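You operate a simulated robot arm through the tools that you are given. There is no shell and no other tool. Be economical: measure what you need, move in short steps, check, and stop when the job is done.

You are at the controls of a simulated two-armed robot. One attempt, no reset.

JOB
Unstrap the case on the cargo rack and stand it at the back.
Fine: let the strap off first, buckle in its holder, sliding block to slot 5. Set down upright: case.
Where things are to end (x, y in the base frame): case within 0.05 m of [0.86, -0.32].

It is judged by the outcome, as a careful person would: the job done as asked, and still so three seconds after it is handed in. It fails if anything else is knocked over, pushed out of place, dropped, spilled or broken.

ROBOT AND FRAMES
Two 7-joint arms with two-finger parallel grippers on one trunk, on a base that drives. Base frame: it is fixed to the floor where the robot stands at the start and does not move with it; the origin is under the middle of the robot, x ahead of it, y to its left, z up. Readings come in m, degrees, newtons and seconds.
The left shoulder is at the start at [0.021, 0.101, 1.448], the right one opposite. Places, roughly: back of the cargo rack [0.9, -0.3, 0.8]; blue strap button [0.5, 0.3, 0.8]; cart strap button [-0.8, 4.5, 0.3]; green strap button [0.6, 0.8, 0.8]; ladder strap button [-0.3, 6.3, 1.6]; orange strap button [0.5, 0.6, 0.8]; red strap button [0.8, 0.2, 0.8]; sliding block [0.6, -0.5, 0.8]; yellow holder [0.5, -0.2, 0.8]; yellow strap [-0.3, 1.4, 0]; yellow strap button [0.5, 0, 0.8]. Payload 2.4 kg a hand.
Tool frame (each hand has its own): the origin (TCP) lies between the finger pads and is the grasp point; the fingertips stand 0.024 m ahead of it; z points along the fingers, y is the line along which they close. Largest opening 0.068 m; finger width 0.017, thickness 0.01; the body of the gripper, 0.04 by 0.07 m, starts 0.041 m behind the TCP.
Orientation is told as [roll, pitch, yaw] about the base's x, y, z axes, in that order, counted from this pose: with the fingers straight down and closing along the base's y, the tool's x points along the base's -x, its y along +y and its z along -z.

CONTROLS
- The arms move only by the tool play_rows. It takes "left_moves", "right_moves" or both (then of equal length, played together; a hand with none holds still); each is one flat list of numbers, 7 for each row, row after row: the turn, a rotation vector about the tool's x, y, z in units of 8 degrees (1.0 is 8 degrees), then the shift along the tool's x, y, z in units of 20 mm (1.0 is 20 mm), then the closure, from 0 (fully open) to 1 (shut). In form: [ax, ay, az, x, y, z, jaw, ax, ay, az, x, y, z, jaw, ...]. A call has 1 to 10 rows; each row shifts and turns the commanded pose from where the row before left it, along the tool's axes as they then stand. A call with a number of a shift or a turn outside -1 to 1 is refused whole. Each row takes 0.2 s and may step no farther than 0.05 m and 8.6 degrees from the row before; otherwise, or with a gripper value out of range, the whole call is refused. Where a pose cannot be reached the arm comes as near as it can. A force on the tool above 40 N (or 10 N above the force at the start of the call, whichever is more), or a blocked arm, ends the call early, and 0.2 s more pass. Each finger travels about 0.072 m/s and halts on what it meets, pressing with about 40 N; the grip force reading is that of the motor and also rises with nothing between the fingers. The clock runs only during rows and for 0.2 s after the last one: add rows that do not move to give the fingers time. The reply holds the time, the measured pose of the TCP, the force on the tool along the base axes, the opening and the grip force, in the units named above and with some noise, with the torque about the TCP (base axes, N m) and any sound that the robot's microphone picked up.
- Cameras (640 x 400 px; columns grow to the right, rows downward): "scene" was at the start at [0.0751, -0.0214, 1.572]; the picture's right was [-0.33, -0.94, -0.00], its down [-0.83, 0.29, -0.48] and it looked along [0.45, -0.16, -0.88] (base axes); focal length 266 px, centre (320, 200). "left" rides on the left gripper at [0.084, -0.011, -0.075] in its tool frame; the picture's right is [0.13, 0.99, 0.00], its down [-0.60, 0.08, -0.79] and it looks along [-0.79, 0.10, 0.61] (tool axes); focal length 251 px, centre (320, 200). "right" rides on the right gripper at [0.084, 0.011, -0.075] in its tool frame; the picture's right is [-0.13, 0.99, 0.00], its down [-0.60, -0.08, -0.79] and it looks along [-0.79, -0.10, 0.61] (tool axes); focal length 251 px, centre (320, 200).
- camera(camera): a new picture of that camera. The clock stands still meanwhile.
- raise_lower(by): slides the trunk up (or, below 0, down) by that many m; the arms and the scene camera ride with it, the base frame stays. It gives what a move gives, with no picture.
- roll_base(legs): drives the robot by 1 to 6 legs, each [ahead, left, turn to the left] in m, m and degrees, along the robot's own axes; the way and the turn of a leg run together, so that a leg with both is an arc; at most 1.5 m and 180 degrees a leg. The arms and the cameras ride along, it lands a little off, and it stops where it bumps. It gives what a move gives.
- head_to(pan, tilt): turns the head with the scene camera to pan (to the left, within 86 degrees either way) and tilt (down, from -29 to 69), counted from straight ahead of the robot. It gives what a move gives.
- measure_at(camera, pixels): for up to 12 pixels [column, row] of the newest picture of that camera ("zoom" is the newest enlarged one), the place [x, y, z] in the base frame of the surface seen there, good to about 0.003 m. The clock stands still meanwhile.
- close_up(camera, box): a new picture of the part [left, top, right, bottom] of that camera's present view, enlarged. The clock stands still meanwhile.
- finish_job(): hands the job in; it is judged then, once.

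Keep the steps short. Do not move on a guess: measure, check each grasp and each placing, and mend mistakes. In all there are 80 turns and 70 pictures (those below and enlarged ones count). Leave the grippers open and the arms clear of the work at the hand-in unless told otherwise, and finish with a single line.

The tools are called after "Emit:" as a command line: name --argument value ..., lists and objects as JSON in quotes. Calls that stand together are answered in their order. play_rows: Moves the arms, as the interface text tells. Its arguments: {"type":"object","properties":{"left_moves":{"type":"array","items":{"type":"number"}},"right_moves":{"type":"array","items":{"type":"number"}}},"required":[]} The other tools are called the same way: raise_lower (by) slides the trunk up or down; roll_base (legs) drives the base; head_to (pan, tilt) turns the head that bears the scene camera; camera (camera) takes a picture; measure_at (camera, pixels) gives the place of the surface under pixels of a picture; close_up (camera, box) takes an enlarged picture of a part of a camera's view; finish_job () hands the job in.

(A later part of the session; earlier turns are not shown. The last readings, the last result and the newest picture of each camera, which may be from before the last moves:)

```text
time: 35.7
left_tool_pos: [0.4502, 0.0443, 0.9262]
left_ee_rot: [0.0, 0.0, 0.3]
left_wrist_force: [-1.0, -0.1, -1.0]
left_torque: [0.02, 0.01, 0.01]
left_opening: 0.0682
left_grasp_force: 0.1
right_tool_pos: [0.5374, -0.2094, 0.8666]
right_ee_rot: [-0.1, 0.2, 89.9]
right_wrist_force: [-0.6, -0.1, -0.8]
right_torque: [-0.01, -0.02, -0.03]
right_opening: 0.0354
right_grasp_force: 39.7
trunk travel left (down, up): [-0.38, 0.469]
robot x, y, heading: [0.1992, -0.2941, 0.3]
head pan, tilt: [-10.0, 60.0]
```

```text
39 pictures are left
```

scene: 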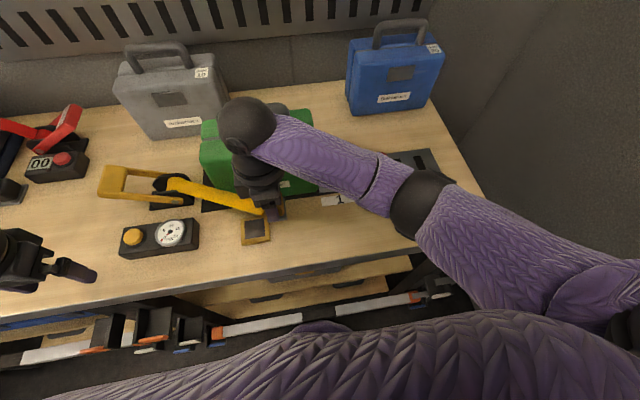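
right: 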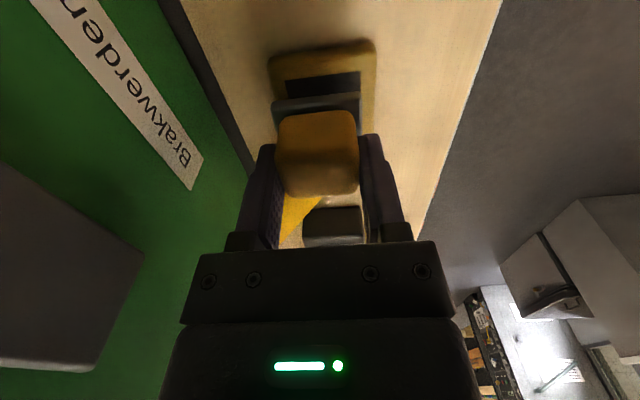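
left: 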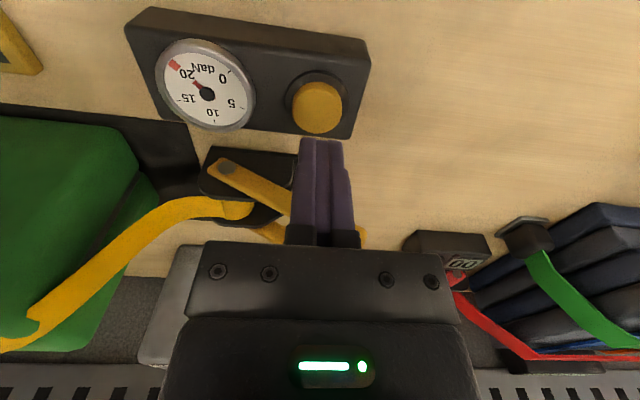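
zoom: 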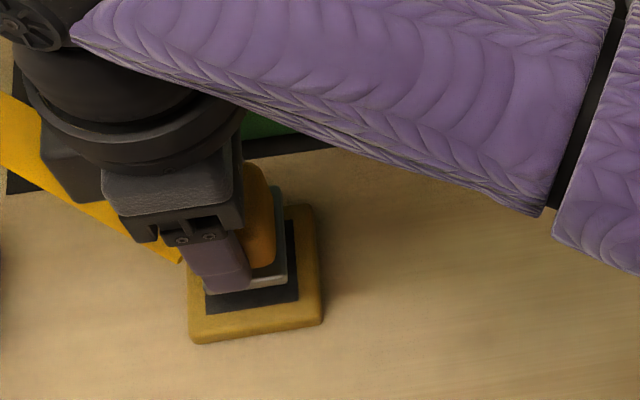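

It looks aligned. I'll measure the tongue and holder in the hand camera to confirm.

Emit:
measure_at --camera "right" --pixels '[[278, 104], [356, 98], [318, 102], [285, 90], [358, 80], [320, 50], [370, 75]]'

Emit:
measure_at --camera "zoom" --pixels '[[215, 290], [268, 283], [284, 272], [298, 300], [208, 312], [306, 215], [310, 310]]'

```text
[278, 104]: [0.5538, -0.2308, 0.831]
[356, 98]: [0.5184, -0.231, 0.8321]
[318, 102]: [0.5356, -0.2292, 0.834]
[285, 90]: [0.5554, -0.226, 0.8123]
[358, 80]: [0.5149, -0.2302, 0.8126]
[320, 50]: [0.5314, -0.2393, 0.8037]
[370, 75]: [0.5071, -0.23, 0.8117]
```

```text
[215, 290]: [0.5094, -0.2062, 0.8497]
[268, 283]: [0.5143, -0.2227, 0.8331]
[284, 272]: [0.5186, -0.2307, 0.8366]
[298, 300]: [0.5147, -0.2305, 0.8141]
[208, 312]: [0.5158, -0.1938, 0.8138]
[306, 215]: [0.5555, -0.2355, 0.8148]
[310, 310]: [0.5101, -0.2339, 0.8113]
```

Tongue (x 0.517–0.555, right edge y -0.231) matches the pad. I'll lower in small steps until it makes contact.

Emit:
play_rows --right_moves '[0, 0, 0, 0, 0.05, 0.3, 1, 0, 0, 0, 0, 0, 0.2, 1, 0, 0, 0, 0, 0, 0.2, 1, 0, 0, 0, 0, 0, 0.15, 1]'

Emit:
close_up --camera "scene" --box '[220, 200, 300, 250]'

```text
time: 36.7
left_tool_pos: [0.4492, 0.0439, 0.9275]
left_ee_rot: [0.1, 0.0, 0.4]
left_wrist_force: [0.2, -0.2, -0.3]
left_torque: [0.0, 0.04, 0.01]
left_opening: 0.0684
left_grasp_force: 0.0
right_tool_pos: [0.5327, -0.2088, 0.8503]
right_ee_rot: [0.0, 0.0, 90.0]
right_wrist_force: [-9.5, -0.8, 17.2]
right_torque: [-0.45, 0.31, -0.05]
right_opening: 0.0351
right_grasp_force: 40.1
trunk travel left (down, up): [-0.38, 0.469]
robot x, y, heading: [0.2001, -0.2891, 0.2]
head pan, tilt: [-10.0, 60.0]
heard: snap
```

```text
8.00 times, centred on (260, 225) of scene
```

zoom: 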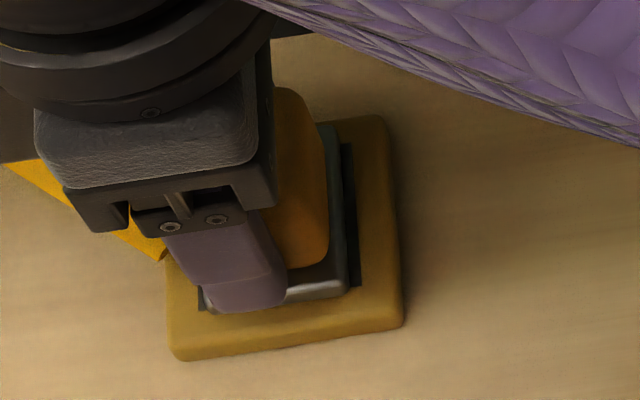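

It snapped into the holder. I'll relieve the push slightly, open, and lift straight up.

Emit:
play_rows --right_moves '[0, 0, 0, 0, 0, -0.1, 0.6, 0, 0, 0, 0, 0, 0, 0, 0, 0, 0, 0, 0, 0, 0, 0, 0, 0, 0, 0, -0.8, 0, 0, 0, 0, 0, 0, -0.9, 0, 0, 0, 0, 0, 0, -0.9, 0]'

Emit:
play_rows --right_moves '[0, 0, 0, 1, 0, 0, 0, 0, 0, 0, 1, 0, 0, 0, 0, 0, 0, 1, 0, 0, 0, 0, 0, 0, 1, 0, 0, 0, 0, 0, 0, 1, 0, 0, 0, 0, 0, 0, 1, 0, 0, 0, 0, 0, 0, 1, 0, 0, 0, 0, 0, 0, 1, 0, 0, 0, 0, 0, 0, 1, 0, 0, 0, 0, 0, 0, 1, 0, 0, 0]'

Emit:
camera --camera "scene"

```text
time: 38.1
left_tool_pos: [0.4509, 0.0431, 0.9265]
left_ee_rot: [0.0, 0.1, 0.4]
left_wrist_force: [0.5, -0.2, -0.2]
left_torque: [0.01, 0.0, 0.0]
left_opening: 0.0678
left_grasp_force: 0.1
right_tool_pos: [0.5341, -0.2084, 0.9001]
right_ee_rot: [0.0, 0.1, 90.0]
right_wrist_force: [-0.5, 0.6, 0.1]
right_torque: [-0.03, -0.02, 0.02]
right_opening: 0.0681
right_grasp_force: 0.1
trunk travel left (down, up): [-0.38, 0.469]
robot x, y, heading: [0.2023, -0.2898, 0.1]
head pan, tilt: [-10.0, 60.0]
```

```text
time: 40.3
left_tool_pos: [0.4516, 0.0431, 0.9269]
left_ee_rot: [0.2, 0.0, 0.2]
left_wrist_force: [-0.8, 0.1, 0.7]
left_torque: [0.02, 0.0, -0.03]
left_opening: 0.0683
left_grasp_force: 0.1
right_tool_pos: [0.5345, -0.4096, 0.9026]
right_ee_rot: [0.0, 0.1, 89.9]
right_wrist_force: [0.2, -0.8, 0.1]
right_torque: [0.01, -0.02, 0.02]
right_opening: 0.068
right_grasp_force: 0.1
trunk travel left (down, up): [-0.38, 0.469]
robot x, y, heading: [0.202, -0.2892, 0.3]
head pan, tilt: [-10.0, 60.0]
```

```text
37 pictures are left
```

scene: 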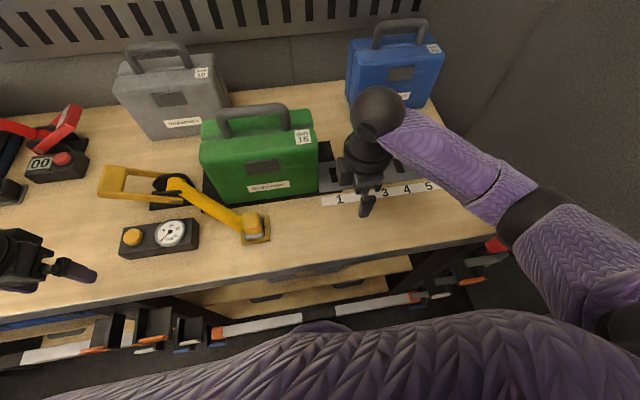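

The buckle is seated in the holder and the strap is off the case. Next, I go over the red knob at about (0.637, -0.488).

Emit:
play_rows --right_moves '[0, 0, 0, 0.65, -0.85, -0.2, 0, 0, 0, 0, 0.65, -0.85, 0, 0, 0, 0, 0, 0.65, -0.85, 0, 0, 0, 0, 0, 0.65, -0.85, 0, 0, 0, 0, 0, 0.65, -0.85, 0, 0, 0, 0, 0, 0.65, -0.87, 0, 0]'

Emit:
camera --camera "right"

Emit:
close_up --camera "scene" --box '[310, 120, 450, 208]'

```text
time: 41.7
left_tool_pos: [0.4511, 0.0432, 0.9274]
left_ee_rot: [0.0, 0.1, 0.3]
left_wrist_force: [0.2, 0.5, -0.3]
left_torque: [0.02, -0.03, -0.02]
left_opening: 0.0679
left_grasp_force: 0.0
right_tool_pos: [0.6383, -0.4889, 0.9068]
right_ee_rot: [0.1, 0.2, 89.8]
right_wrist_force: [0.3, 0.8, -0.6]
right_torque: [-0.01, 0.01, -0.04]
right_opening: 0.068
right_grasp_force: 0.1
trunk travel left (down, up): [-0.38, 0.469]
robot x, y, heading: [0.2011, -0.293, 0.2]
head pan, tilt: [-10.0, 60.0]
```

```text
36 pictures are left
```

right: 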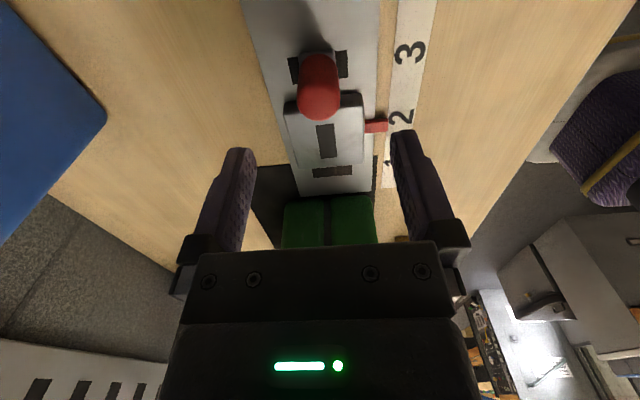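

```text
4.55 times, centred on (380, 164) of scene
```

zoom: 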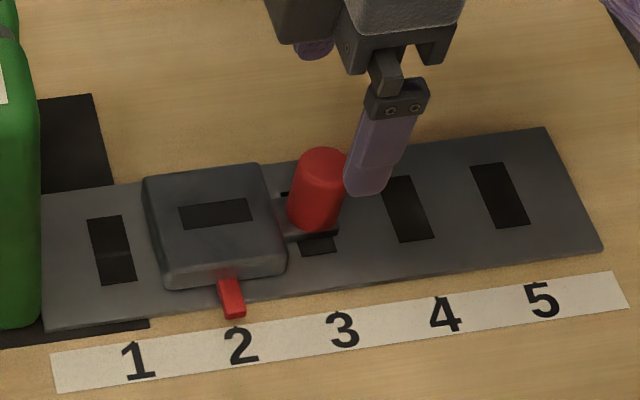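

Emit:
measure_at --camera "right" --pixels '[[318, 75], [320, 105], [302, 90], [337, 90], [318, 118], [376, 126], [294, 140], [362, 135]]'

Emit:
measure_at --camera "zoom" --pixels '[[322, 160], [313, 195], [315, 228], [300, 233], [230, 298], [502, 195], [240, 275]]'

```text
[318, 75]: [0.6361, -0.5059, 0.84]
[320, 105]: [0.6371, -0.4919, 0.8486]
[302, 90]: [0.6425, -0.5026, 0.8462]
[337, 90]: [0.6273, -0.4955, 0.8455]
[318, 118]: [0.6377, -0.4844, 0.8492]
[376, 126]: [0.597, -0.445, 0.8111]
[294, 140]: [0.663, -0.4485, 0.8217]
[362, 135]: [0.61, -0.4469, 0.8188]
```

```text
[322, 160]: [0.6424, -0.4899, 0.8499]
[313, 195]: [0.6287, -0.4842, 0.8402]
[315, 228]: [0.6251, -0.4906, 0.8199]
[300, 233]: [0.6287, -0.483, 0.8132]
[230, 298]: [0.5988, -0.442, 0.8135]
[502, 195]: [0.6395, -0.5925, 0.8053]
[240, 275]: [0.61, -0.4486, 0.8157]
```

Knob centre is (0.636, -0.492), z 0.817–0.850. I'll lower to TCP 0.846 and close front-to-back.

Emit:
play_rows --right_moves '[0, 0, 0, 0.15, 0.1, 0.8, 0, 0, 0, 0, 0, 0, 0.8, 0, 0, 0, 0, 0, 0, 0.8, 0, 0, 0, 0, 0, 0, 0.62, 0, 0, 0, 0, 0, 0, 0, 0.6, 0, 0, 0, 0, 0, 0, 1, 0, 0, 0, 0, 0, 0, 1, 0, 0, 0, 0, 0, 0, 1]'

Emit:
close_up --camera "scene" --box '[310, 120, 450, 208]'

```text
time: 43.5
left_tool_pos: [0.452, 0.044, 0.9255]
left_ee_rot: [0.0, 0.2, 0.3]
left_wrist_force: [0.0, -0.1, -0.6]
left_torque: [0.0, -0.01, 0.01]
left_opening: 0.0682
left_grasp_force: 0.1
right_tool_pos: [0.6381, -0.4882, 0.8464]
right_ee_rot: [-0.1, 0.0, 89.9]
right_wrist_force: [22.2, -0.6, 1.8]
right_torque: [-0.06, -0.43, 0.06]
right_opening: 0.0251
right_grasp_force: 41.0
trunk travel left (down, up): [-0.38, 0.469]
robot x, y, heading: [0.2024, -0.2917, 0.4]
head pan, tilt: [-10.0, 60.0]
```

```text
4.55 times, centred on (380, 164) of scene
```

zoom: 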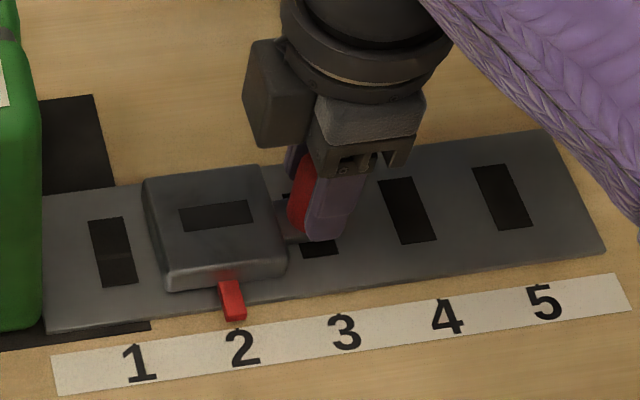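

The grip on the knob holds with a 22 N side load. I'll shift 2.5 mm to relieve it, then pull the knob up gently 8 mm to see if it unlocks.

Emit:
play_rows --right_moves '[0, 0, 0, 0, -0.13, 0, 1, 0, 0, 0, 0, 0, -0.2, 1, 0, 0, 0, 0, 0, -0.2, 1]'

Emit:
close_up --camera "scene" --box '[310, 120, 450, 208]'

```text
time: 44.2
left_tool_pos: [0.4552, 0.0439, 0.925]
left_ee_rot: [0.1, 0.4, 0.4]
left_wrist_force: [0.2, 0.2, 0.1]
left_torque: [0.02, 0.0, 0.0]
left_opening: 0.0684
left_grasp_force: 0.1
right_tool_pos: [0.6372, -0.4897, 0.8454]
right_ee_rot: [0.8, 0.2, 90.0]
right_wrist_force: [14.8, 1.7, -27.3]
right_torque: [0.09, -0.97, -0.03]
right_opening: 0.0256
right_grasp_force: 41.2
trunk travel left (down, up): [-0.38, 0.469]
robot x, y, heading: [0.2031, -0.291, 0.3]
head pan, tilt: [-10.0, 60.0]
stopped in row 3 (right hand): the force on the tool passed its limit at 44 N (the readings are from after the stop); the commanded pose is now the measured one
```

```text
4.55 times, centred on (380, 164) of scene
```

zoom: 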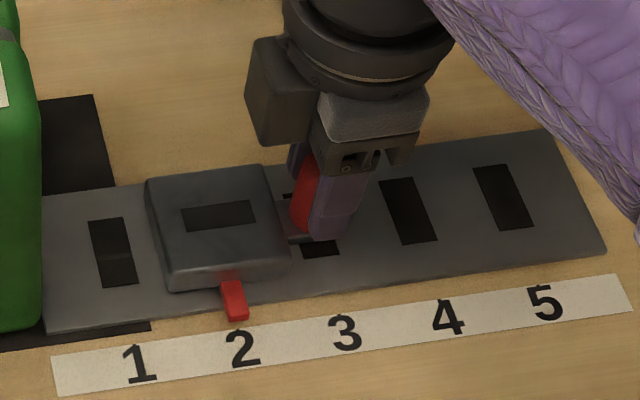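

It doesn't lift at 44 N. I'll relax that and try sliding it right (tool +x) a little.

Emit:
play_rows --right_moves '[0, 0, 0, 0, 0, 0.1, 1, 0, 0, 0, 0.2, 0, 0, 1, 0, 0, 0, 0.2, 0, 0, 1, 0, 0, 0, 0.2, 0, 0, 1]'

Emit:
close_up --camera "scene" --box '[310, 120, 450, 208]'

```text
time: 45.2
left_tool_pos: [0.4526, 0.0437, 0.9251]
left_ee_rot: [0.1, 0.3, 0.3]
left_wrist_force: [-0.5, -0.9, -0.7]
left_torque: [0.01, -0.01, 0.01]
left_opening: 0.068
left_grasp_force: 0.0
right_tool_pos: [0.6383, -0.5012, 0.8455]
right_ee_rot: [0.5, 0.0, 90.1]
right_wrist_force: [24.7, 1.1, -11.7]
right_torque: [0.35, -0.91, 0.24]
right_opening: 0.0254
right_grasp_force: 40.7
trunk travel left (down, up): [-0.38, 0.469]
robot x, y, heading: [0.2041, -0.2913, 0.5]
head pan, tilt: [-10.0, 60.0]
```

```text
4.55 times, centred on (380, 164) of scene
```

zoom: 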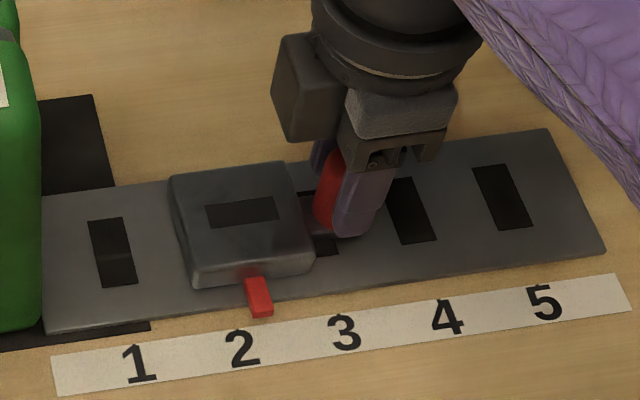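

It slides, already 12 mm. I'll ease the side load and continue right in 15 mm steps, to TCP y ≈ -0.61 first.

Emit:
play_rows --right_moves '[0, 0, 0, 0, -0.15, 0.1, 1, 0, 0, 0, 0.7, 0, 0, 1, 0, 0, 0, 0.7, 0, 0, 1, 0, 0, 0, 0.7, 0, 0, 1, 0, 0, 0, 0.7, 0, 0, 1, 0, 0, 0, 0.7, 0, 0, 1, 0, 0, 0, 0.7, 0, 0, 1, 0, 0, 0, 0.7, 0, 0, 1, 0, 0, 0, 0.7, 0, 0, 1]'

Emit:
close_up --camera "scene" --box '[310, 120, 450, 208]'

```text
time: 47.2
left_tool_pos: [0.4513, 0.0432, 0.9257]
left_ee_rot: [0.0, 0.0, 0.3]
left_wrist_force: [-0.5, 0.0, 0.1]
left_torque: [0.0, -0.01, -0.04]
left_opening: 0.0678
left_grasp_force: 0.0
right_tool_pos: [0.6377, -0.6135, 0.8458]
right_ee_rot: [0.7, 0.2, 89.9]
right_wrist_force: [3.5, 1.1, 5.5]
right_torque: [0.1, -0.75, -0.1]
right_opening: 0.0256
right_grasp_force: 41.4
trunk travel left (down, up): [-0.38, 0.469]
robot x, y, heading: [0.2038, -0.2885, 0.2]
head pan, tilt: [-10.0, 60.0]
```

```text
4.55 times, centred on (380, 164) of scene
```

zoom: 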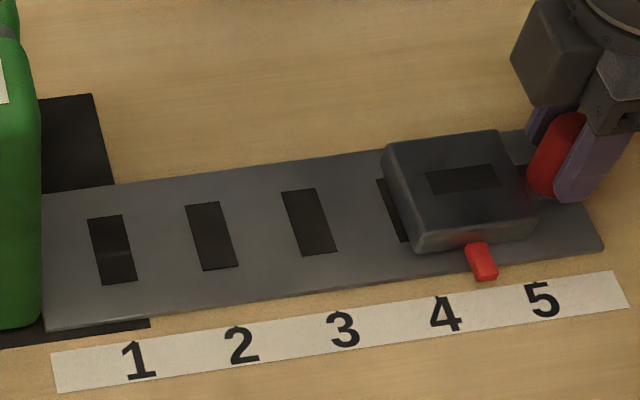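

Remaining is about 25 mm. I'll move 25 mm and measure.

Emit:
play_rows --right_moves '[0, 0, 0, 0.5, 0, 0, 1, 0, 0, 0, 0.5, 0, 0, 1, 0, 0, 0, 0.25, 0, 0, 1]'

Emit:
close_up --camera "scene" --box '[310, 120, 450, 208]'

```text
time: 48.0
left_tool_pos: [0.4519, 0.0438, 0.9259]
left_ee_rot: [0.1, 0.2, 0.3]
left_wrist_force: [-0.4, 0.2, 0.0]
left_torque: [0.0, 0.0, 0.0]
left_opening: 0.0682
left_grasp_force: 0.2
right_tool_pos: [0.6374, -0.6373, 0.8464]
right_ee_rot: [0.4, 0.2, 90.1]
right_wrist_force: [16.2, -2.2, -4.2]
right_torque: [-0.95, -1.09, -0.04]
right_opening: 0.0255
right_grasp_force: 41.3
right hand out of reach, approached as far as the arm can: row 3
trunk travel left (down, up): [-0.38, 0.469]
robot x, y, heading: [0.2037, -0.2895, 0.2]
head pan, tilt: [-10.0, 60.0]
```

```text
4.55 times, centred on (380, 164) of scene
```

zoom: 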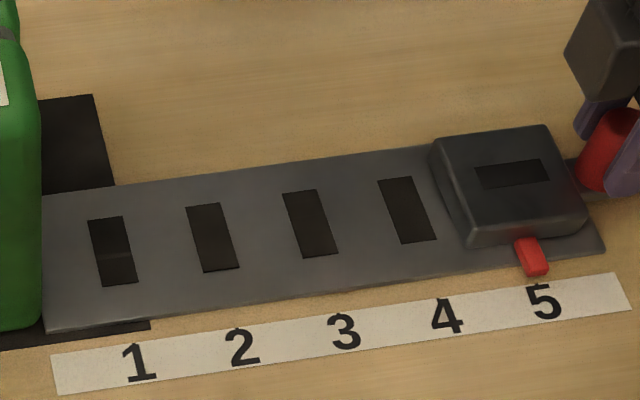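

Emit:
measure_at --camera "zoom" --pixels '[[531, 258], [512, 172], [477, 178], [546, 172], [407, 210], [310, 223], [212, 237], [110, 251]]'

```text
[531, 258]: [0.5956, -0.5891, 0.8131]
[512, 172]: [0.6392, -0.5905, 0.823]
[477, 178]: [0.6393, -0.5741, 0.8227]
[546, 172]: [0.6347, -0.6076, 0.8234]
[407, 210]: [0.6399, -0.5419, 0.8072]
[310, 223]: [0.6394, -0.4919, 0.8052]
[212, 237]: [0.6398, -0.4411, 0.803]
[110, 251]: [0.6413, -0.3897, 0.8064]
```

The block centre is at -0.5905 and slot 5 at ≈ -0.592, so it's in place to within about 1–2 mm. I'll let go, lift, and look again.

Emit:
play_rows --right_moves '[0, 0, 0, 0, 0, 0, 0.5, 0, 0, 0, 0, 0, 0, 0, 0, 0, 0, 0, 0, 0, 0, 0, 0, 0, 0, 0, -0.9, 0, 0, 0, 0, 0, 0, -0.9, 0, 0, 0, 0, 0, 0, -0.9, 0, 0, 0, 0, 0, 0, -0.9, 0]'

Emit:
close_up --camera "right" --box '[200, 20, 456, 180]'

Emit:
close_up --camera "scene" --box '[310, 120, 450, 208]'

Emit:
measure_at --camera "zoom" --pixels '[[530, 252], [512, 172], [476, 180], [546, 172], [533, 262]]'

```text
time: 49.6
left_tool_pos: [0.4502, 0.0441, 0.925]
left_ee_rot: [0.0, 0.1, 0.3]
left_wrist_force: [-0.4, 0.0, -0.5]
left_torque: [0.01, 0.0, 0.0]
left_opening: 0.068
left_grasp_force: 0.0
right_tool_pos: [0.6492, -0.6456, 0.9144]
right_ee_rot: [0.5, 0.1, 89.9]
right_wrist_force: [0.6, -0.5, -0.3]
right_torque: [-0.03, 0.03, 0.0]
right_opening: 0.0678
right_grasp_force: 0.1
right hand out of reach, approached as far as the arm can: row 4, 5, 6, 7
trunk travel left (down, up): [-0.38, 0.469]
robot x, y, heading: [0.1971, -0.2911, -0.0]
head pan, tilt: [-10.0, 60.0]
```

```text
2.50 times, centred on (328, 100) of right
```

zoom: 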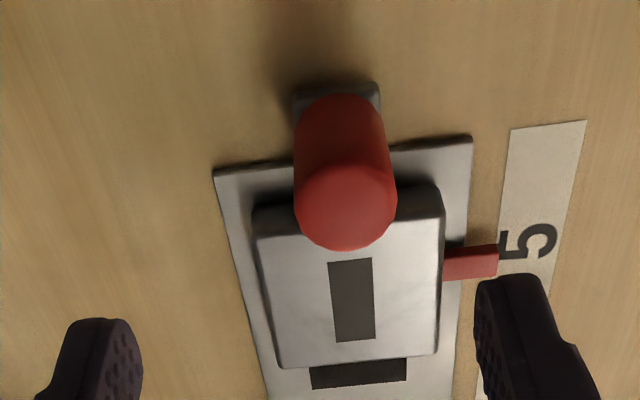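

```text
4.55 times, centred on (380, 164) of scene
```

zoom: 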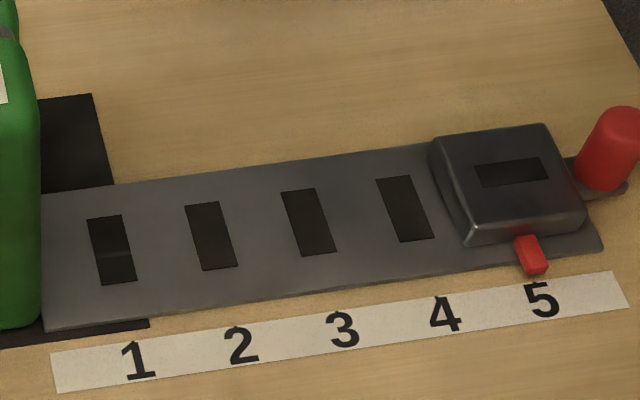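

```text
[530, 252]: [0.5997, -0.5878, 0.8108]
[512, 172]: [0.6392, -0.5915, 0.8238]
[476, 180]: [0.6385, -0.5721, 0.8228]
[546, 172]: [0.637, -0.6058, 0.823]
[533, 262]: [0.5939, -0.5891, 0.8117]
```

The block stays at slot 5 (centre ≈ -0.591). Now the case: I'll measure the neighbouring cases, the wall, and the handle.

Emit:
camera --camera "scene"

Emit:
measure_at --camera "scene" --pixels '[[217, 75], [226, 105], [348, 60], [347, 100], [352, 112], [290, 70], [290, 92], [290, 20], [250, 105], [224, 120], [285, 118], [250, 113]]'

Emit:
close_up --camera "scene" --box '[190, 90, 350, 190]'

```text
27 pictures are left
```

scene: 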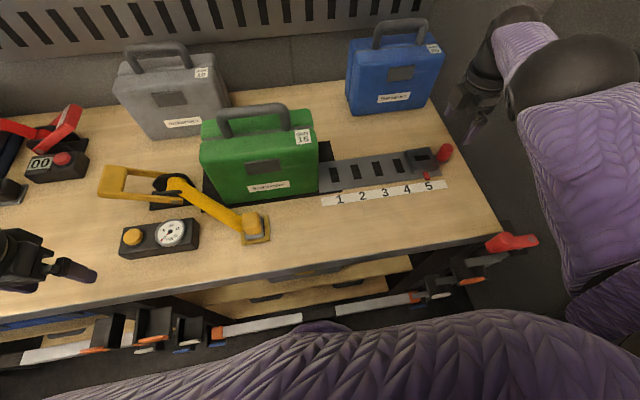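

```text
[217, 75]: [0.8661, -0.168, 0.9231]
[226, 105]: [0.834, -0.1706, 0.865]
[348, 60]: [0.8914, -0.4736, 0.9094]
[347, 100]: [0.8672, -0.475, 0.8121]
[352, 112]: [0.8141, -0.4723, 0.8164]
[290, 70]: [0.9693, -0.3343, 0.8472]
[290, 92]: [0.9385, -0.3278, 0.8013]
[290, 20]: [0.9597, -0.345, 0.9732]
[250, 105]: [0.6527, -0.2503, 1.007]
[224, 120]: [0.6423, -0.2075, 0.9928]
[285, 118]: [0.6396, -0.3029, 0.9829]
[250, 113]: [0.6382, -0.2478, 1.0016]
```

```text
4.00 times, centred on (270, 140) of scene
```

zoom: 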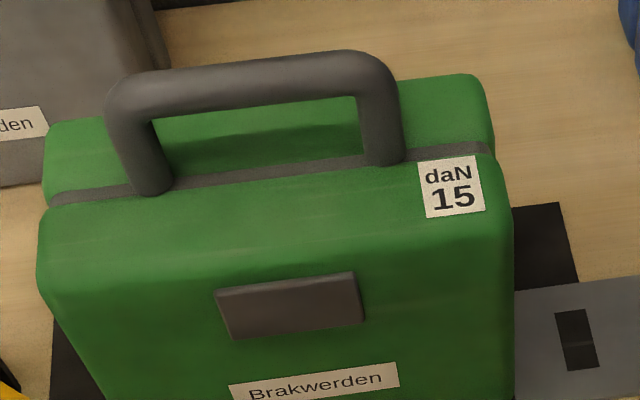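

The gap between grey (-0.170) and blue (-0.473) is 0.30 m, the wall is at x≈0.965, and the case is 0.18 wide. The handle bar's centre is about (0.647, -0.252, 0.996). For reach I'll grip it with the fingers tilted 45° forward. First I bring the right hand back, left and up to a clear spot.

Emit:
play_rows --right_moves '[0, 0, 0, -1, 0.65, -0.7, 0, 0, 0, 0, -1, 0.65, -0.7, 0, 0, 0, 0, -1, 0.65, -0.7, 0, 0, 0, 0, -1, 0.65, -0.7, 0, 0, 0, 0, -1, 0.65, -0.7, 0, 0, 0, 0, -1, 0.65, -0.7, 0, 0, 0, 0, -1, 0.65, -0.7, 0, 0, 0, 0, -1, 0.65, -0.7, 0, 0, 0, 0, -1, 0.65, -0.7, 0, 0, 0, 0, -1, 0.65, -0.7, 0]'

Emit:
play_rows --right_moves '[0.94, 0, 0, 0, 0, 0, 0.3, 0.94, 0, 0, 0, 0, 0, 0.3, 0.94, 0, 0, 0, 0, 0, 0.3, 0.94, 0, 0, 0, 0, 0, 0.3, 0.94, 0, 0, 0, 0, 0, 0.3, 0.94, 0, 0, 0, 0, 0, 0.3]'

```text
time: 51.8
left_tool_pos: [0.4497, 0.0425, 0.9258]
left_ee_rot: [0.0, 0.2, 0.3]
left_wrist_force: [-0.2, 0.1, 0.5]
left_torque: [-0.04, 0.03, 0.0]
left_opening: 0.0682
left_grasp_force: 0.0
right_tool_pos: [0.6967, -0.4925, 1.0449]
right_ee_rot: [0.6, 0.1, 89.9]
right_wrist_force: [-0.8, 0.0, 0.1]
right_torque: [0.0, 0.01, 0.0]
right_opening: 0.0677
right_grasp_force: 0.0
right hand out of reach, approached as far as the arm can: row 1, 2, 3, 4, 5, 6, 7, 8, 9, 10
trunk travel left (down, up): [-0.38, 0.469]
robot x, y, heading: [0.2017, -0.2908, 0.3]
head pan, tilt: [-10.0, 60.0]
```

```text
time: 53.2
left_tool_pos: [0.451, 0.043, 0.9253]
left_ee_rot: [0.0, 0.1, 0.3]
left_wrist_force: [0.4, 0.6, -0.6]
left_torque: [0.02, -0.02, 0.0]
left_opening: 0.0677
left_grasp_force: 0.1
right_tool_pos: [0.8163, -0.5036, 1.0542]
right_ee_rot: [-44.7, 0.2, 89.9]
right_wrist_force: [-0.2, 0.7, 0.7]
right_torque: [0.03, 0.0, 0.02]
right_opening: 0.0473
right_grasp_force: 0.1
right hand out of reach, approached as far as the arm can: row 1, 2, 3, 4, 5, 6
trunk travel left (down, up): [-0.38, 0.469]
robot x, y, heading: [0.1982, -0.2923, 0.3]
head pan, tilt: [-10.0, 60.0]
```

The arm went far out instead (0.816, -0.504, 1.054), near the blue case. No force is felt, but I'll look before moving.

Emit:
camera --camera "scene"

```text
25 pictures are left
```

scene: 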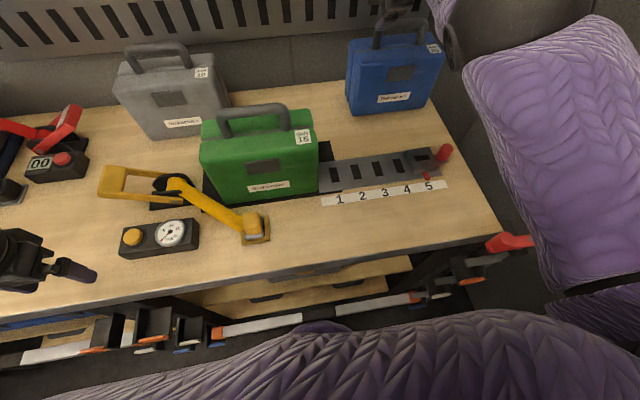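

The blue case is undisturbed. I'll withdraw along the fingers (back and up) in a few steps and check that the arm follows.

Emit:
play_rows --right_moves '[0, 0, 0, 0, 0, -0.8, 0.3, 0, 0, 0, 0, 0, -0.8, 0.3, 0, 0, 0, 0, 0, -0.8, 0.3, 0, 0, 0, 0, 0, -0.8, 0.3]'

```text
time: 54.2
left_tool_pos: [0.4487, 0.0439, 0.9249]
left_ee_rot: [0.0, 0.0, 0.4]
left_wrist_force: [0.1, -0.2, -0.5]
left_torque: [-0.04, 0.0, -0.02]
left_opening: 0.0679
left_grasp_force: 0.0
right_tool_pos: [0.8123, -0.5072, 1.1008]
right_ee_rot: [-44.4, 0.2, 89.9]
right_wrist_force: [-0.5, -0.7, 0.3]
right_torque: [0.0, 0.03, 0.03]
right_opening: 0.0476
right_grasp_force: 0.0
right hand out of reach, approached as far as the arm can: row 1, 2, 3, 4
trunk travel left (down, up): [-0.38, 0.469]
robot x, y, heading: [0.2021, -0.2913, 0.2]
head pan, tilt: [-10.0, 60.0]
```

It rises but won't come back; the elbow seems stretched straight. I'll command a firmer retreat toward the shoulder.

Emit:
play_rows --right_moves '[0, 0, 0, -0.3, 1, -1, 0.3, 0, 0, 0, -0.3, 1, -1, 0.3, 0, 0, 0, -0.3, 1, -1, 0.3, 0, 0, 0, -0.3, 1, -1, 0.3, 0, 0, 0, -0.3, 1, -1, 0.3]'

```text
time: 55.4
left_tool_pos: [0.4497, 0.0427, 0.9261]
left_ee_rot: [0.0, 0.1, 0.3]
left_wrist_force: [0.5, 0.6, 0.3]
left_torque: [0.01, -0.02, 0.0]
left_opening: 0.0681
left_grasp_force: 0.0
right_tool_pos: [0.8114, -0.4989, 1.1166]
right_ee_rot: [-44.6, 0.2, 89.9]
right_wrist_force: [0.8, 0.5, 0.0]
right_torque: [-0.03, 0.01, 0.02]
right_opening: 0.0473
right_grasp_force: 0.1
right hand out of reach, approached as far as the arm can: row 1, 2, 3, 4, 5
trunk travel left (down, up): [-0.38, 0.469]
robot x, y, heading: [0.2024, -0.2889, 0.2]
head pan, tilt: [-10.0, 60.0]
```

Still stuck, so I'll undo the tilt, then turn the yaw back a little to free the joints; the hand is high and clear.

Emit:
play_rows --right_moves '[-0.94, 0, 0, 0, 0, 0, 0.3, -0.94, 0, 0, 0, 0, 0, 0.3, -0.94, 0, 0, 0, 0, 0, 0.3, -0.94, 0, 0, 0, 0, 0, 0.3, -0.94, 0, 0, 0, 0, 0, 0.3, -0.94, 0, 0, 0, 0, 0, 0.3, 0, 0, 1, 0, 0, 0, 0.3, 0, 0, 1, 0, 0, 0, 0.3, 0, 0, 1, 0, 0, 0, 0.3, 0, 0, 1, 0, 0, 0, 0.3]'

Emit:
play_rows --right_moves '[0, 0, 1, 0, 0, 0, 0.3, 0, 0, 1, 0, 0, 0, 0.3, 0, 0, 1, 0, 0, 0, 0.3, 0, 0, 1, 0, 0, 0, 0.3, 0, 0, 1, 0, 0, 0, 0.3, 0, 0, 1, 0, 0, 0, 0.3, 0, 0, 1, 0, 0, 0, 0.3, 0, 0, 0, 1, 0, 0, 0.3, 0, 0, 0, 1, 0, 0, 0.3, 0, 0, 0, 1, 0, 0, 0.3]'

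```text
time: 57.6
left_tool_pos: [0.4495, 0.0448, 0.9273]
left_ee_rot: [0.0, 0.1, 0.3]
left_wrist_force: [1.3, 0.3, -0.2]
left_torque: [0.0, 0.03, 0.02]
left_opening: 0.068
left_grasp_force: 0.1
right_tool_pos: [0.7021, -0.5004, 1.0932]
right_ee_rot: [-2.8, -1.5, 57.8]
right_wrist_force: [0.2, -0.2, 0.0]
right_torque: [-0.02, 0.0, 0.01]
right_opening: 0.0478
right_grasp_force: 0.1
right hand out of reach, approached as far as the arm can: row 1, 2, 3, 4, 5, 6
trunk travel left (down, up): [-0.38, 0.469]
robot x, y, heading: [0.2027, -0.2894, -0.1]
head pan, tilt: [-10.0, 60.0]
```

```text
time: 59.8
left_tool_pos: [0.4498, 0.0434, 0.9264]
left_ee_rot: [0.0, 0.1, 0.2]
left_wrist_force: [-1.0, 0.2, 0.0]
left_torque: [0.02, 0.0, -0.05]
left_opening: 0.0678
left_grasp_force: 0.0
right_tool_pos: [0.7006, -0.499, 1.0928]
right_ee_rot: [-0.4, -3.3, 1.9]
right_wrist_force: [0.5, -0.4, 0.4]
right_torque: [0.03, -0.01, 0.01]
right_opening: 0.0477
right_grasp_force: 0.2
right hand out of reach, approached as far as the arm can: row 8, 9, 10
trunk travel left (down, up): [-0.38, 0.469]
robot x, y, heading: [0.2014, -0.2889, 0.1]
head pan, tilt: [-10.0, 60.0]
```

The hand turns but won't retreat. I'll look at the arm's shape with the head turned right.

Emit:
head_to --pan -45 --tilt 35

Emit:
camera --camera "scene"

```text
time: 60.8
left_tool_pos: [0.4513, 0.0442, 0.925]
left_ee_rot: [0.0, 0.2, 0.3]
left_wrist_force: [0.3, 0.8, 0.0]
left_torque: [0.04, 0.05, -0.03]
left_opening: 0.0679
left_grasp_force: 0.1
right_tool_pos: [0.7007, -0.5007, 1.0935]
right_ee_rot: [-0.4, -3.3, 1.9]
right_wrist_force: [-0.7, -0.1, -1.1]
right_torque: [0.05, 0.0, 0.0]
right_opening: 0.0474
right_grasp_force: 0.0
trunk travel left (down, up): [-0.38, 0.469]
robot x, y, heading: [0.2035, -0.2883, 0.1]
head pan, tilt: [-45.0, 35.0]
```

```text
24 pictures are left
```

scene: 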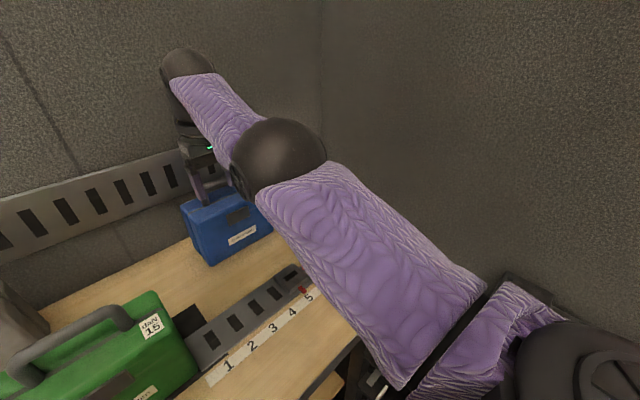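

The arm is indeed nearly straight. Inward commands can't bend it, so I'll try straight down with a slight inward part (the space below is clear, blue's front is at x 0.81).

Emit:
play_rows --right_moves '[0, 0, 0, 0.3, 0, 1, 0.3, 0, 0, 0, 0.3, 0, 1, 0.3, 0, 0, 0, 0.3, 0, 1, 0.3, 0, 0, 0, 0.3, 0, 1, 0.3]'

```text
time: 61.4
left_tool_pos: [0.4501, 0.0431, 0.9253]
left_ee_rot: [0.1, 0.2, 0.4]
left_wrist_force: [0.5, -1.0, 0.0]
left_torque: [-0.02, 0.0, -0.03]
left_opening: 0.068
left_grasp_force: 0.2
right_tool_pos: [0.6965, -0.503, 1.0614]
right_ee_rot: [-0.5, -4.0, 2.4]
right_wrist_force: [11.9, 2.5, -9.1]
right_torque: [-0.3, -0.18, -0.46]
right_opening: 0.0474
right_grasp_force: 0.1
trunk travel left (down, up): [-0.38, 0.469]
robot x, y, heading: [0.2032, -0.2909, 0.3]
head pan, tilt: [-45.0, 35.0]
stopped in row 2 (right hand): the force on the tool passed its limit at 71 N (the readings are from after the stop); the commanded pose is now the measured one
```

The solver followed this time but a force spike stopped it. I'll look for what it touched.

Emit:
camera --camera "scene"

Emit:
camera --camera "right"

```text
23 pictures are left
```

scene: 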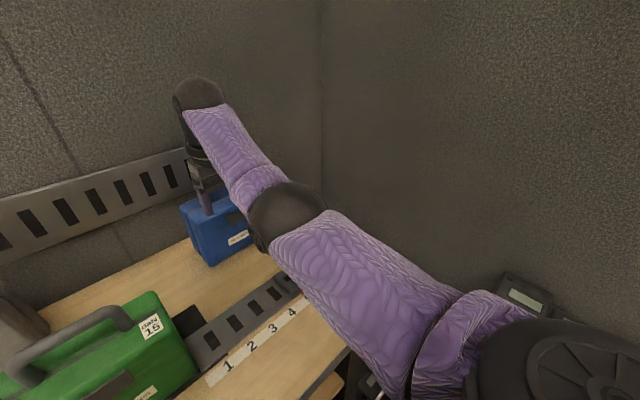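

```text
22 pictures are left
```

right: 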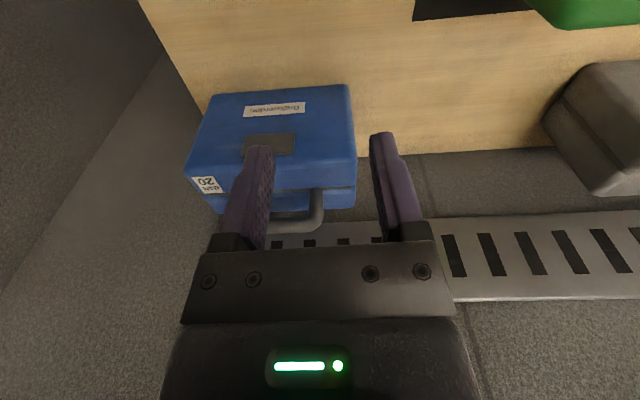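

Nothing is touched: the elbow suddenly bent (the ball moved from (275,160) to (290,215)), which caused the spike. Now retreat back a little.

Emit:
play_rows --right_moves '[0, 0, 0, 0.3, 0, 0, 0.3, 0, 0, 0, 0.6, 0, 0, 0.3, 0, 0, 0, 0.8, 0, 0, 0.3, 0, 0, 0, 0.8, 0, 0, 0.3]'

```text
time: 61.7
left_tool_pos: [0.4499, 0.044, 0.9252]
left_ee_rot: [-0.1, 0.1, 0.4]
left_wrist_force: [0.4, 0.0, 0.5]
left_torque: [-0.02, -0.03, 0.02]
left_opening: 0.0683
left_grasp_force: 0.1
right_tool_pos: [0.6982, -0.5046, 1.0621]
right_ee_rot: [-0.7, -4.9, 2.6]
right_wrist_force: [3.3, -2.6, -2.1]
right_torque: [0.26, -0.04, 0.34]
right_opening: 0.0476
right_grasp_force: 0.1
trunk travel left (down, up): [-0.38, 0.469]
robot x, y, heading: [0.2015, -0.2906, 0.3]
head pan, tilt: [-45.0, 35.0]
stopped in row 1 (right hand): the force on the tool passed its limit at 53 N (the readings are from after the stop); the commanded pose is now the measured one
```

Again a spike from the arm snapping over, with free surroundings. I'll hold still for a few rows to let it settle.

Emit:
play_rows --right_moves '[0, 0, 0, 0, 0, 0, 0.3, 0, 0, 0, 0, 0, 0, 0.3, 0, 0, 0, 0, 0, 0, 0.3]'

Emit:
play_rows --right_moves '[0, 0, 0, 0.1, 0, 0, 0.3, 0, 0, 0, 0.1, 0, 0, 0.3, 0, 0, 0, 0.2, 0, 0, 0.3, 0, 0, 0, 0.4, 0, 0, 0.3]'

```text
time: 62.5
left_tool_pos: [0.4508, 0.0426, 0.9251]
left_ee_rot: [0.0, 0.1, 0.2]
left_wrist_force: [0.3, -0.2, -0.6]
left_torque: [0.02, -0.01, 0.01]
left_opening: 0.0679
left_grasp_force: 0.0
right_tool_pos: [0.6988, -0.5047, 1.0619]
right_ee_rot: [-0.8, -4.9, 2.6]
right_wrist_force: [4.7, -1.3, -1.9]
right_torque: [0.08, 0.01, 0.09]
right_opening: 0.0475
right_grasp_force: 0.0
trunk travel left (down, up): [-0.38, 0.469]
robot x, y, heading: [0.2011, -0.2889, 0.2]
head pan, tilt: [-45.0, 35.0]
```

```text
time: 62.9
left_tool_pos: [0.4497, 0.0431, 0.9252]
left_ee_rot: [0.0, 0.1, 0.3]
left_wrist_force: [0.9, 0.2, 0.7]
left_torque: [0.02, -0.02, 0.0]
left_opening: 0.0682
left_grasp_force: 0.0
right_tool_pos: [0.6978, -0.5042, 1.0622]
right_ee_rot: [-0.7, -5.5, 2.7]
right_wrist_force: [13.4, -1.0, -9.8]
right_torque: [0.07, -0.25, 0.09]
right_opening: 0.048
right_grasp_force: 0.1
trunk travel left (down, up): [-0.38, 0.469]
robot x, y, heading: [0.201, -0.2887, 0.1]
head pan, tilt: [-45.0, 35.0]
stopped in row 1 (right hand): the force on the tool passed its limit at 51 N (the readings are from after the stop); the commanded pose is now the measured one
```

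A steady push (+x, down) on the hand suggests the forearm, now lower at the elbow, presses on the gripper from behind. I'll tilt the fingers forward to open that angle.

Emit:
play_rows --right_moves '[0, -0.4, 0, -0.3, 0, 0, 0.3, 0, -0.7, 0, -0.3, 0, 0, 0.3, 0, -0.9, 0, 0, 0, 0, 0.3, 0, -0.9, 0, 0, 0, 0, 0.3]'

Emit:
camera --camera "scene"

```text
time: 63.9
left_tool_pos: [0.45, 0.0429, 0.9249]
left_ee_rot: [0.0, 0.2, 0.3]
left_wrist_force: [0.6, -0.2, 0.2]
left_torque: [-0.03, -0.01, 0.01]
left_opening: 0.0678
left_grasp_force: 0.0
right_tool_pos: [0.7083, -0.5042, 1.0651]
right_ee_rot: [-0.8, -28.7, 3.0]
right_wrist_force: [0.1, 0.4, -0.1]
right_torque: [0.0, 0.02, -0.01]
right_opening: 0.0476
right_grasp_force: 0.1
trunk travel left (down, up): [-0.38, 0.469]
robot x, y, heading: [0.2034, -0.2899, 0.1]
head pan, tilt: [-45.0, 35.0]
```

```text
21 pictures are left
```

scene: 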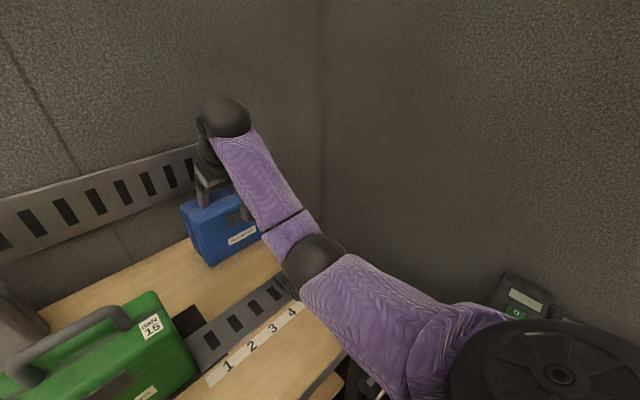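

That freed it: forces are zero and it's within reach. To keep the arm unfolded, I'll back the base 0.1 m, then roll the hand -90° about its fingers so it closes across the handle bar.

Emit:
roll_base --legs '[[-0.1, 0, 0]]'

Emit:
play_rows --right_moves '[0, 0, -0.95, 0, 0, 0, 0.3, 0, 0, -0.95, 0, 0, 0, 0.3, 0, 0, -0.95, 0, 0, 0, 0.3, 0, 0, -0.95, 0, 0, 0, 0.3, 0, 0, -0.95, 0, 0, 0, 0.3, 0, 0, -0.95, 0, 0, 0, 0.3, 0, 0, -0.95, 0, 0, 0, 0.3, 0, 0, -0.95, 0, 0, 0, 0.3, 0, 0, -0.95, 0, 0, 0, 0.3, 0, 0, -0.95, 0, 0, 0, 0.3]'

```text
time: 65.1
left_tool_pos: [0.3483, 0.0436, 0.9263]
left_ee_rot: [0.1, -0.1, 0.1]
left_wrist_force: [0.0, 0.1, -0.3]
left_torque: [0.0, -0.02, 0.0]
left_opening: 0.068
left_grasp_force: 0.1
right_tool_pos: [0.6064, -0.5053, 1.0658]
right_ee_rot: [-0.8, -28.7, 2.9]
right_wrist_force: [-0.1, -0.1, -0.1]
right_torque: [0.01, 0.02, 0.02]
right_opening: 0.0474
right_grasp_force: 0.1
trunk travel left (down, up): [-0.38, 0.469]
robot x, y, heading: [0.0973, -0.29, 0.2]
head pan, tilt: [-45.0, 35.0]
```

```text
time: 67.3
left_tool_pos: [0.3498, 0.0422, 0.9256]
left_ee_rot: [0.0, 0.0, 0.2]
left_wrist_force: [-0.2, -0.4, 0.8]
left_torque: [-0.01, 0.0, 0.02]
left_opening: 0.068
left_grasp_force: 0.1
right_tool_pos: [0.6063, -0.5061, 1.064]
right_ee_rot: [-28.0, -5.9, 80.2]
right_wrist_force: [0.2, 1.1, -0.6]
right_torque: [0.03, 0.0, -0.02]
right_opening: 0.0477
right_grasp_force: 0.1
trunk travel left (down, up): [-0.38, 0.469]
robot x, y, heading: [0.0983, -0.2932, 0.1]
head pan, tilt: [-45.0, 35.0]
```

I'll finish the tilt to 45° and square it up, then raise and move 0.2 m left towards the handle.

Emit:
play_rows --right_moves '[1, 0.09, -0.71, 0, 0, 0, 0.45, 1, 0.09, -0.71, 0, 0, 0, 0.45, 0, 0, 0, 0, -0.2, -0.9, 0.45, 0, 0, 0, 0, -0.16, -0.86, 0.45, 0, 0, 0, -1, 0, 0, 0.45, 0, 0, 0, -1, 0, 0, 0.45, 0, 0, 0, -1, 0, 0, 0.45, 0, 0, 0, -1, 0, 0, 0.45, 0, 0, 0, -1, 0, 0, 0.45, 0, 0, 0, -1, 0, 0, 0.45]'

Emit:
head_to --pan -5 --tilt 45

Emit:
camera --camera "scene"

```text
refused: row 1 steps farther than a row can; nothing moved
```

```text
time: 68.3
left_tool_pos: [0.3478, 0.0437, 0.9253]
left_ee_rot: [-0.1, 0.1, 0.2]
left_wrist_force: [0.1, 0.7, 0.9]
left_torque: [0.02, 0.0, -0.02]
left_opening: 0.0676
left_grasp_force: 0.0
right_tool_pos: [0.6065, -0.5054, 1.0632]
right_ee_rot: [-28.1, -6.0, 80.0]
right_wrist_force: [0.3, 0.5, -0.3]
right_torque: [0.0, 0.0, -0.02]
right_opening: 0.0477
right_grasp_force: 0.0
trunk travel left (down, up): [-0.38, 0.469]
robot x, y, heading: [0.1004, -0.2901, -0.0]
head pan, tilt: [-5.0, 45.0]
```

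```text
20 pictures are left
```

scene: 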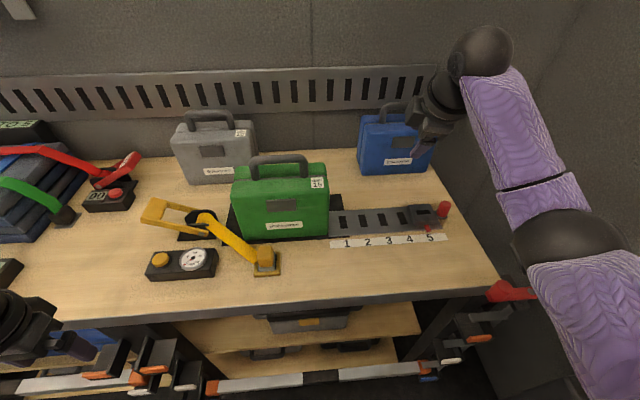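

Refused because the combined turn was too large. I'll split it into three rows.

Emit:
play_rows --right_moves '[0.7, 0.06, -0.47, 0, 0, 0, 0.45, 0.7, 0.06, -0.47, 0, 0, 0, 0.45, 0.7, 0.06, -0.47, 0, 0, 0, 0.45, 0, 0, 0, 0, -0.2, -0.9, 0.45, 0, 0, 0, 0, -0.16, -0.86, 0.45, 0, 0, 0, -1, 0, 0, 0.45, 0, 0, 0, -1, 0, 0, 0.45, 0, 0, 0, -1, 0, 0, 0.45, 0, 0, 0, -1, 0, 0, 0.45, 0, 0, 0, -1, 0, 0, 0.45]'

```text
time: 70.5
left_tool_pos: [0.3481, 0.0439, 0.9258]
left_ee_rot: [0.0, 0.2, 0.3]
left_wrist_force: [0.1, -0.1, -1.4]
left_torque: [-0.01, 0.01, 0.02]
left_opening: 0.0678
left_grasp_force: 0.0
right_tool_pos: [0.5889, -0.4043, 1.0926]
right_ee_rot: [-45.1, 1.9, 88.4]
right_wrist_force: [-0.3, 0.0, 0.3]
right_torque: [0.01, 0.02, 0.03]
right_opening: 0.0374
right_grasp_force: 0.0
trunk travel left (down, up): [-0.38, 0.469]
robot x, y, heading: [0.0997, -0.2922, -0.2]
head pan, tilt: [-5.0, 45.0]
```

Orientation [-45, 2, 88], opening 0.037. I'll continue 0.152 m left, above and in front of the handle.

Emit:
play_rows --right_moves '[0, 0, 0, -0.95, 0, 0, 0.45, 0, 0, 0, -0.95, 0, 0, 0.45, 0, 0, 0, -0.95, 0, 0, 0.45, 0, 0, 0, -0.95, 0, 0, 0.45, 0, 0, 0, -0.95, 0, 0, 0.45, 0, 0, 0, -0.95, 0, 0, 0.45, 0, 0, 0, -0.95, 0, 0, 0.45, 0, 0, 0, -0.95, 0, 0, 0.45]'

Emit:
camera --camera "scene"

Emit:
camera --camera "right"

```text
time: 72.3
left_tool_pos: [0.3489, 0.0431, 0.9257]
left_ee_rot: [0.0, 0.0, 0.2]
left_wrist_force: [-0.4, -0.1, -0.1]
left_torque: [-0.02, 0.0, -0.01]
left_opening: 0.0678
left_grasp_force: 0.1
right_tool_pos: [0.5931, -0.251, 1.0852]
right_ee_rot: [-45.2, 1.9, 88.3]
right_wrist_force: [-0.1, -0.4, 0.0]
right_torque: [0.02, 0.0, -0.03]
right_opening: 0.0377
right_grasp_force: 0.1
trunk travel left (down, up): [-0.38, 0.469]
robot x, y, heading: [0.1022, -0.2892, 0.3]
head pan, tilt: [-5.0, 45.0]
```

```text
19 pictures are left
```

scene: 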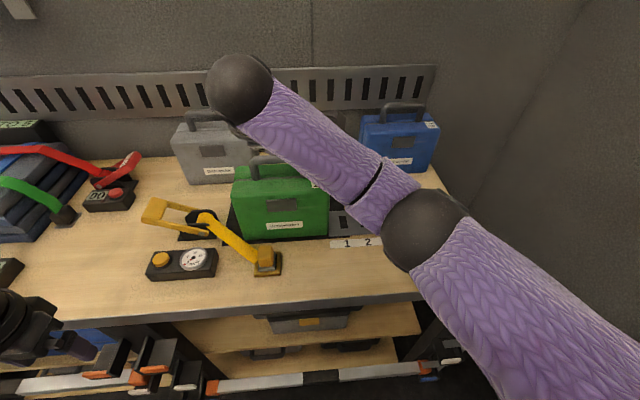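

```text
18 pictures are left
```

right: 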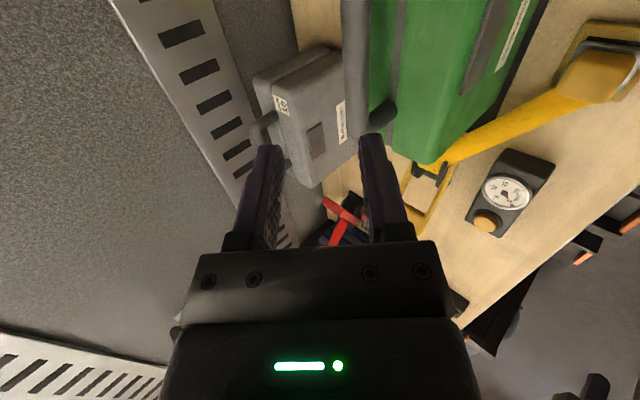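

I'll measure the handle bar from the hand camera (columns 345–370) to set the approach line.

Emit:
measure_at --camera "right" --pixels '[[345, 40], [356, 40], [367, 40], [348, 90], [357, 90], [367, 90], [383, 115], [400, 60]]'

Emit:
measure_at --camera "scene" --pixels '[[280, 157], [280, 161], [300, 158], [253, 170], [304, 172]]'

```text
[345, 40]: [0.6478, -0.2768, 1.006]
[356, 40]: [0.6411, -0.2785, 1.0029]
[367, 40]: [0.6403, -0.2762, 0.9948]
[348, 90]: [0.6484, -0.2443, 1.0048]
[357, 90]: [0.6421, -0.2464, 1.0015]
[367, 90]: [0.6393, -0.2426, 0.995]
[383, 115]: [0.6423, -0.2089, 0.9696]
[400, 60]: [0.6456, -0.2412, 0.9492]
```

```text
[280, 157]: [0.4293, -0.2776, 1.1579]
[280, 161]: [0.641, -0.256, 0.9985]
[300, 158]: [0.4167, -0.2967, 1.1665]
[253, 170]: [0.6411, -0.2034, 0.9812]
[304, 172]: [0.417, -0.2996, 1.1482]
```

Bar centre is (0.649, -0.253, 0.996), radius 0.010. I'll shift 23 mm along tool y, then advance 96 mm along the fingers.

Emit:
play_rows --right_moves '[0, 0, 0, 0, 0.6, 0, 0.45, 0, 0, 0, 0, 0.57, 0, 0.45, 0, 0, 0, 0, 0, 0.9, 0.45, 0, 0, 0, 0, 0, 0.9, 0.45, 0, 0, 0, 0, 0, 0.9, 0.45]'

Emit:
camera --camera "right"

```text
time: 73.5
left_tool_pos: [0.3479, 0.0439, 0.9256]
left_ee_rot: [-0.1, 0.1, 0.3]
left_wrist_force: [0.4, 0.3, 0.6]
left_torque: [-0.01, -0.01, 0.0]
left_opening: 0.0683
left_grasp_force: 0.0
right_tool_pos: [0.6149, -0.2539, 1.0304]
right_ee_rot: [-45.0, 2.0, 88.4]
right_wrist_force: [0.2, -0.6, -0.6]
right_torque: [0.01, 0.03, 0.02]
right_opening: 0.0372
right_grasp_force: 0.0
trunk travel left (down, up): [-0.38, 0.469]
robot x, y, heading: [0.0986, -0.2945, 0.2]
head pan, tilt: [-5.0, 45.0]
```

```text
17 pictures are left
```

right: 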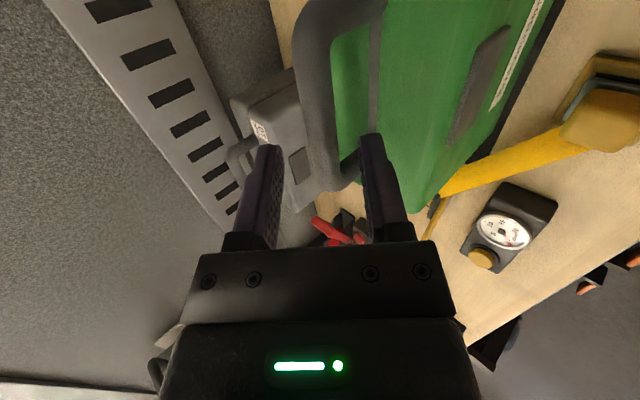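

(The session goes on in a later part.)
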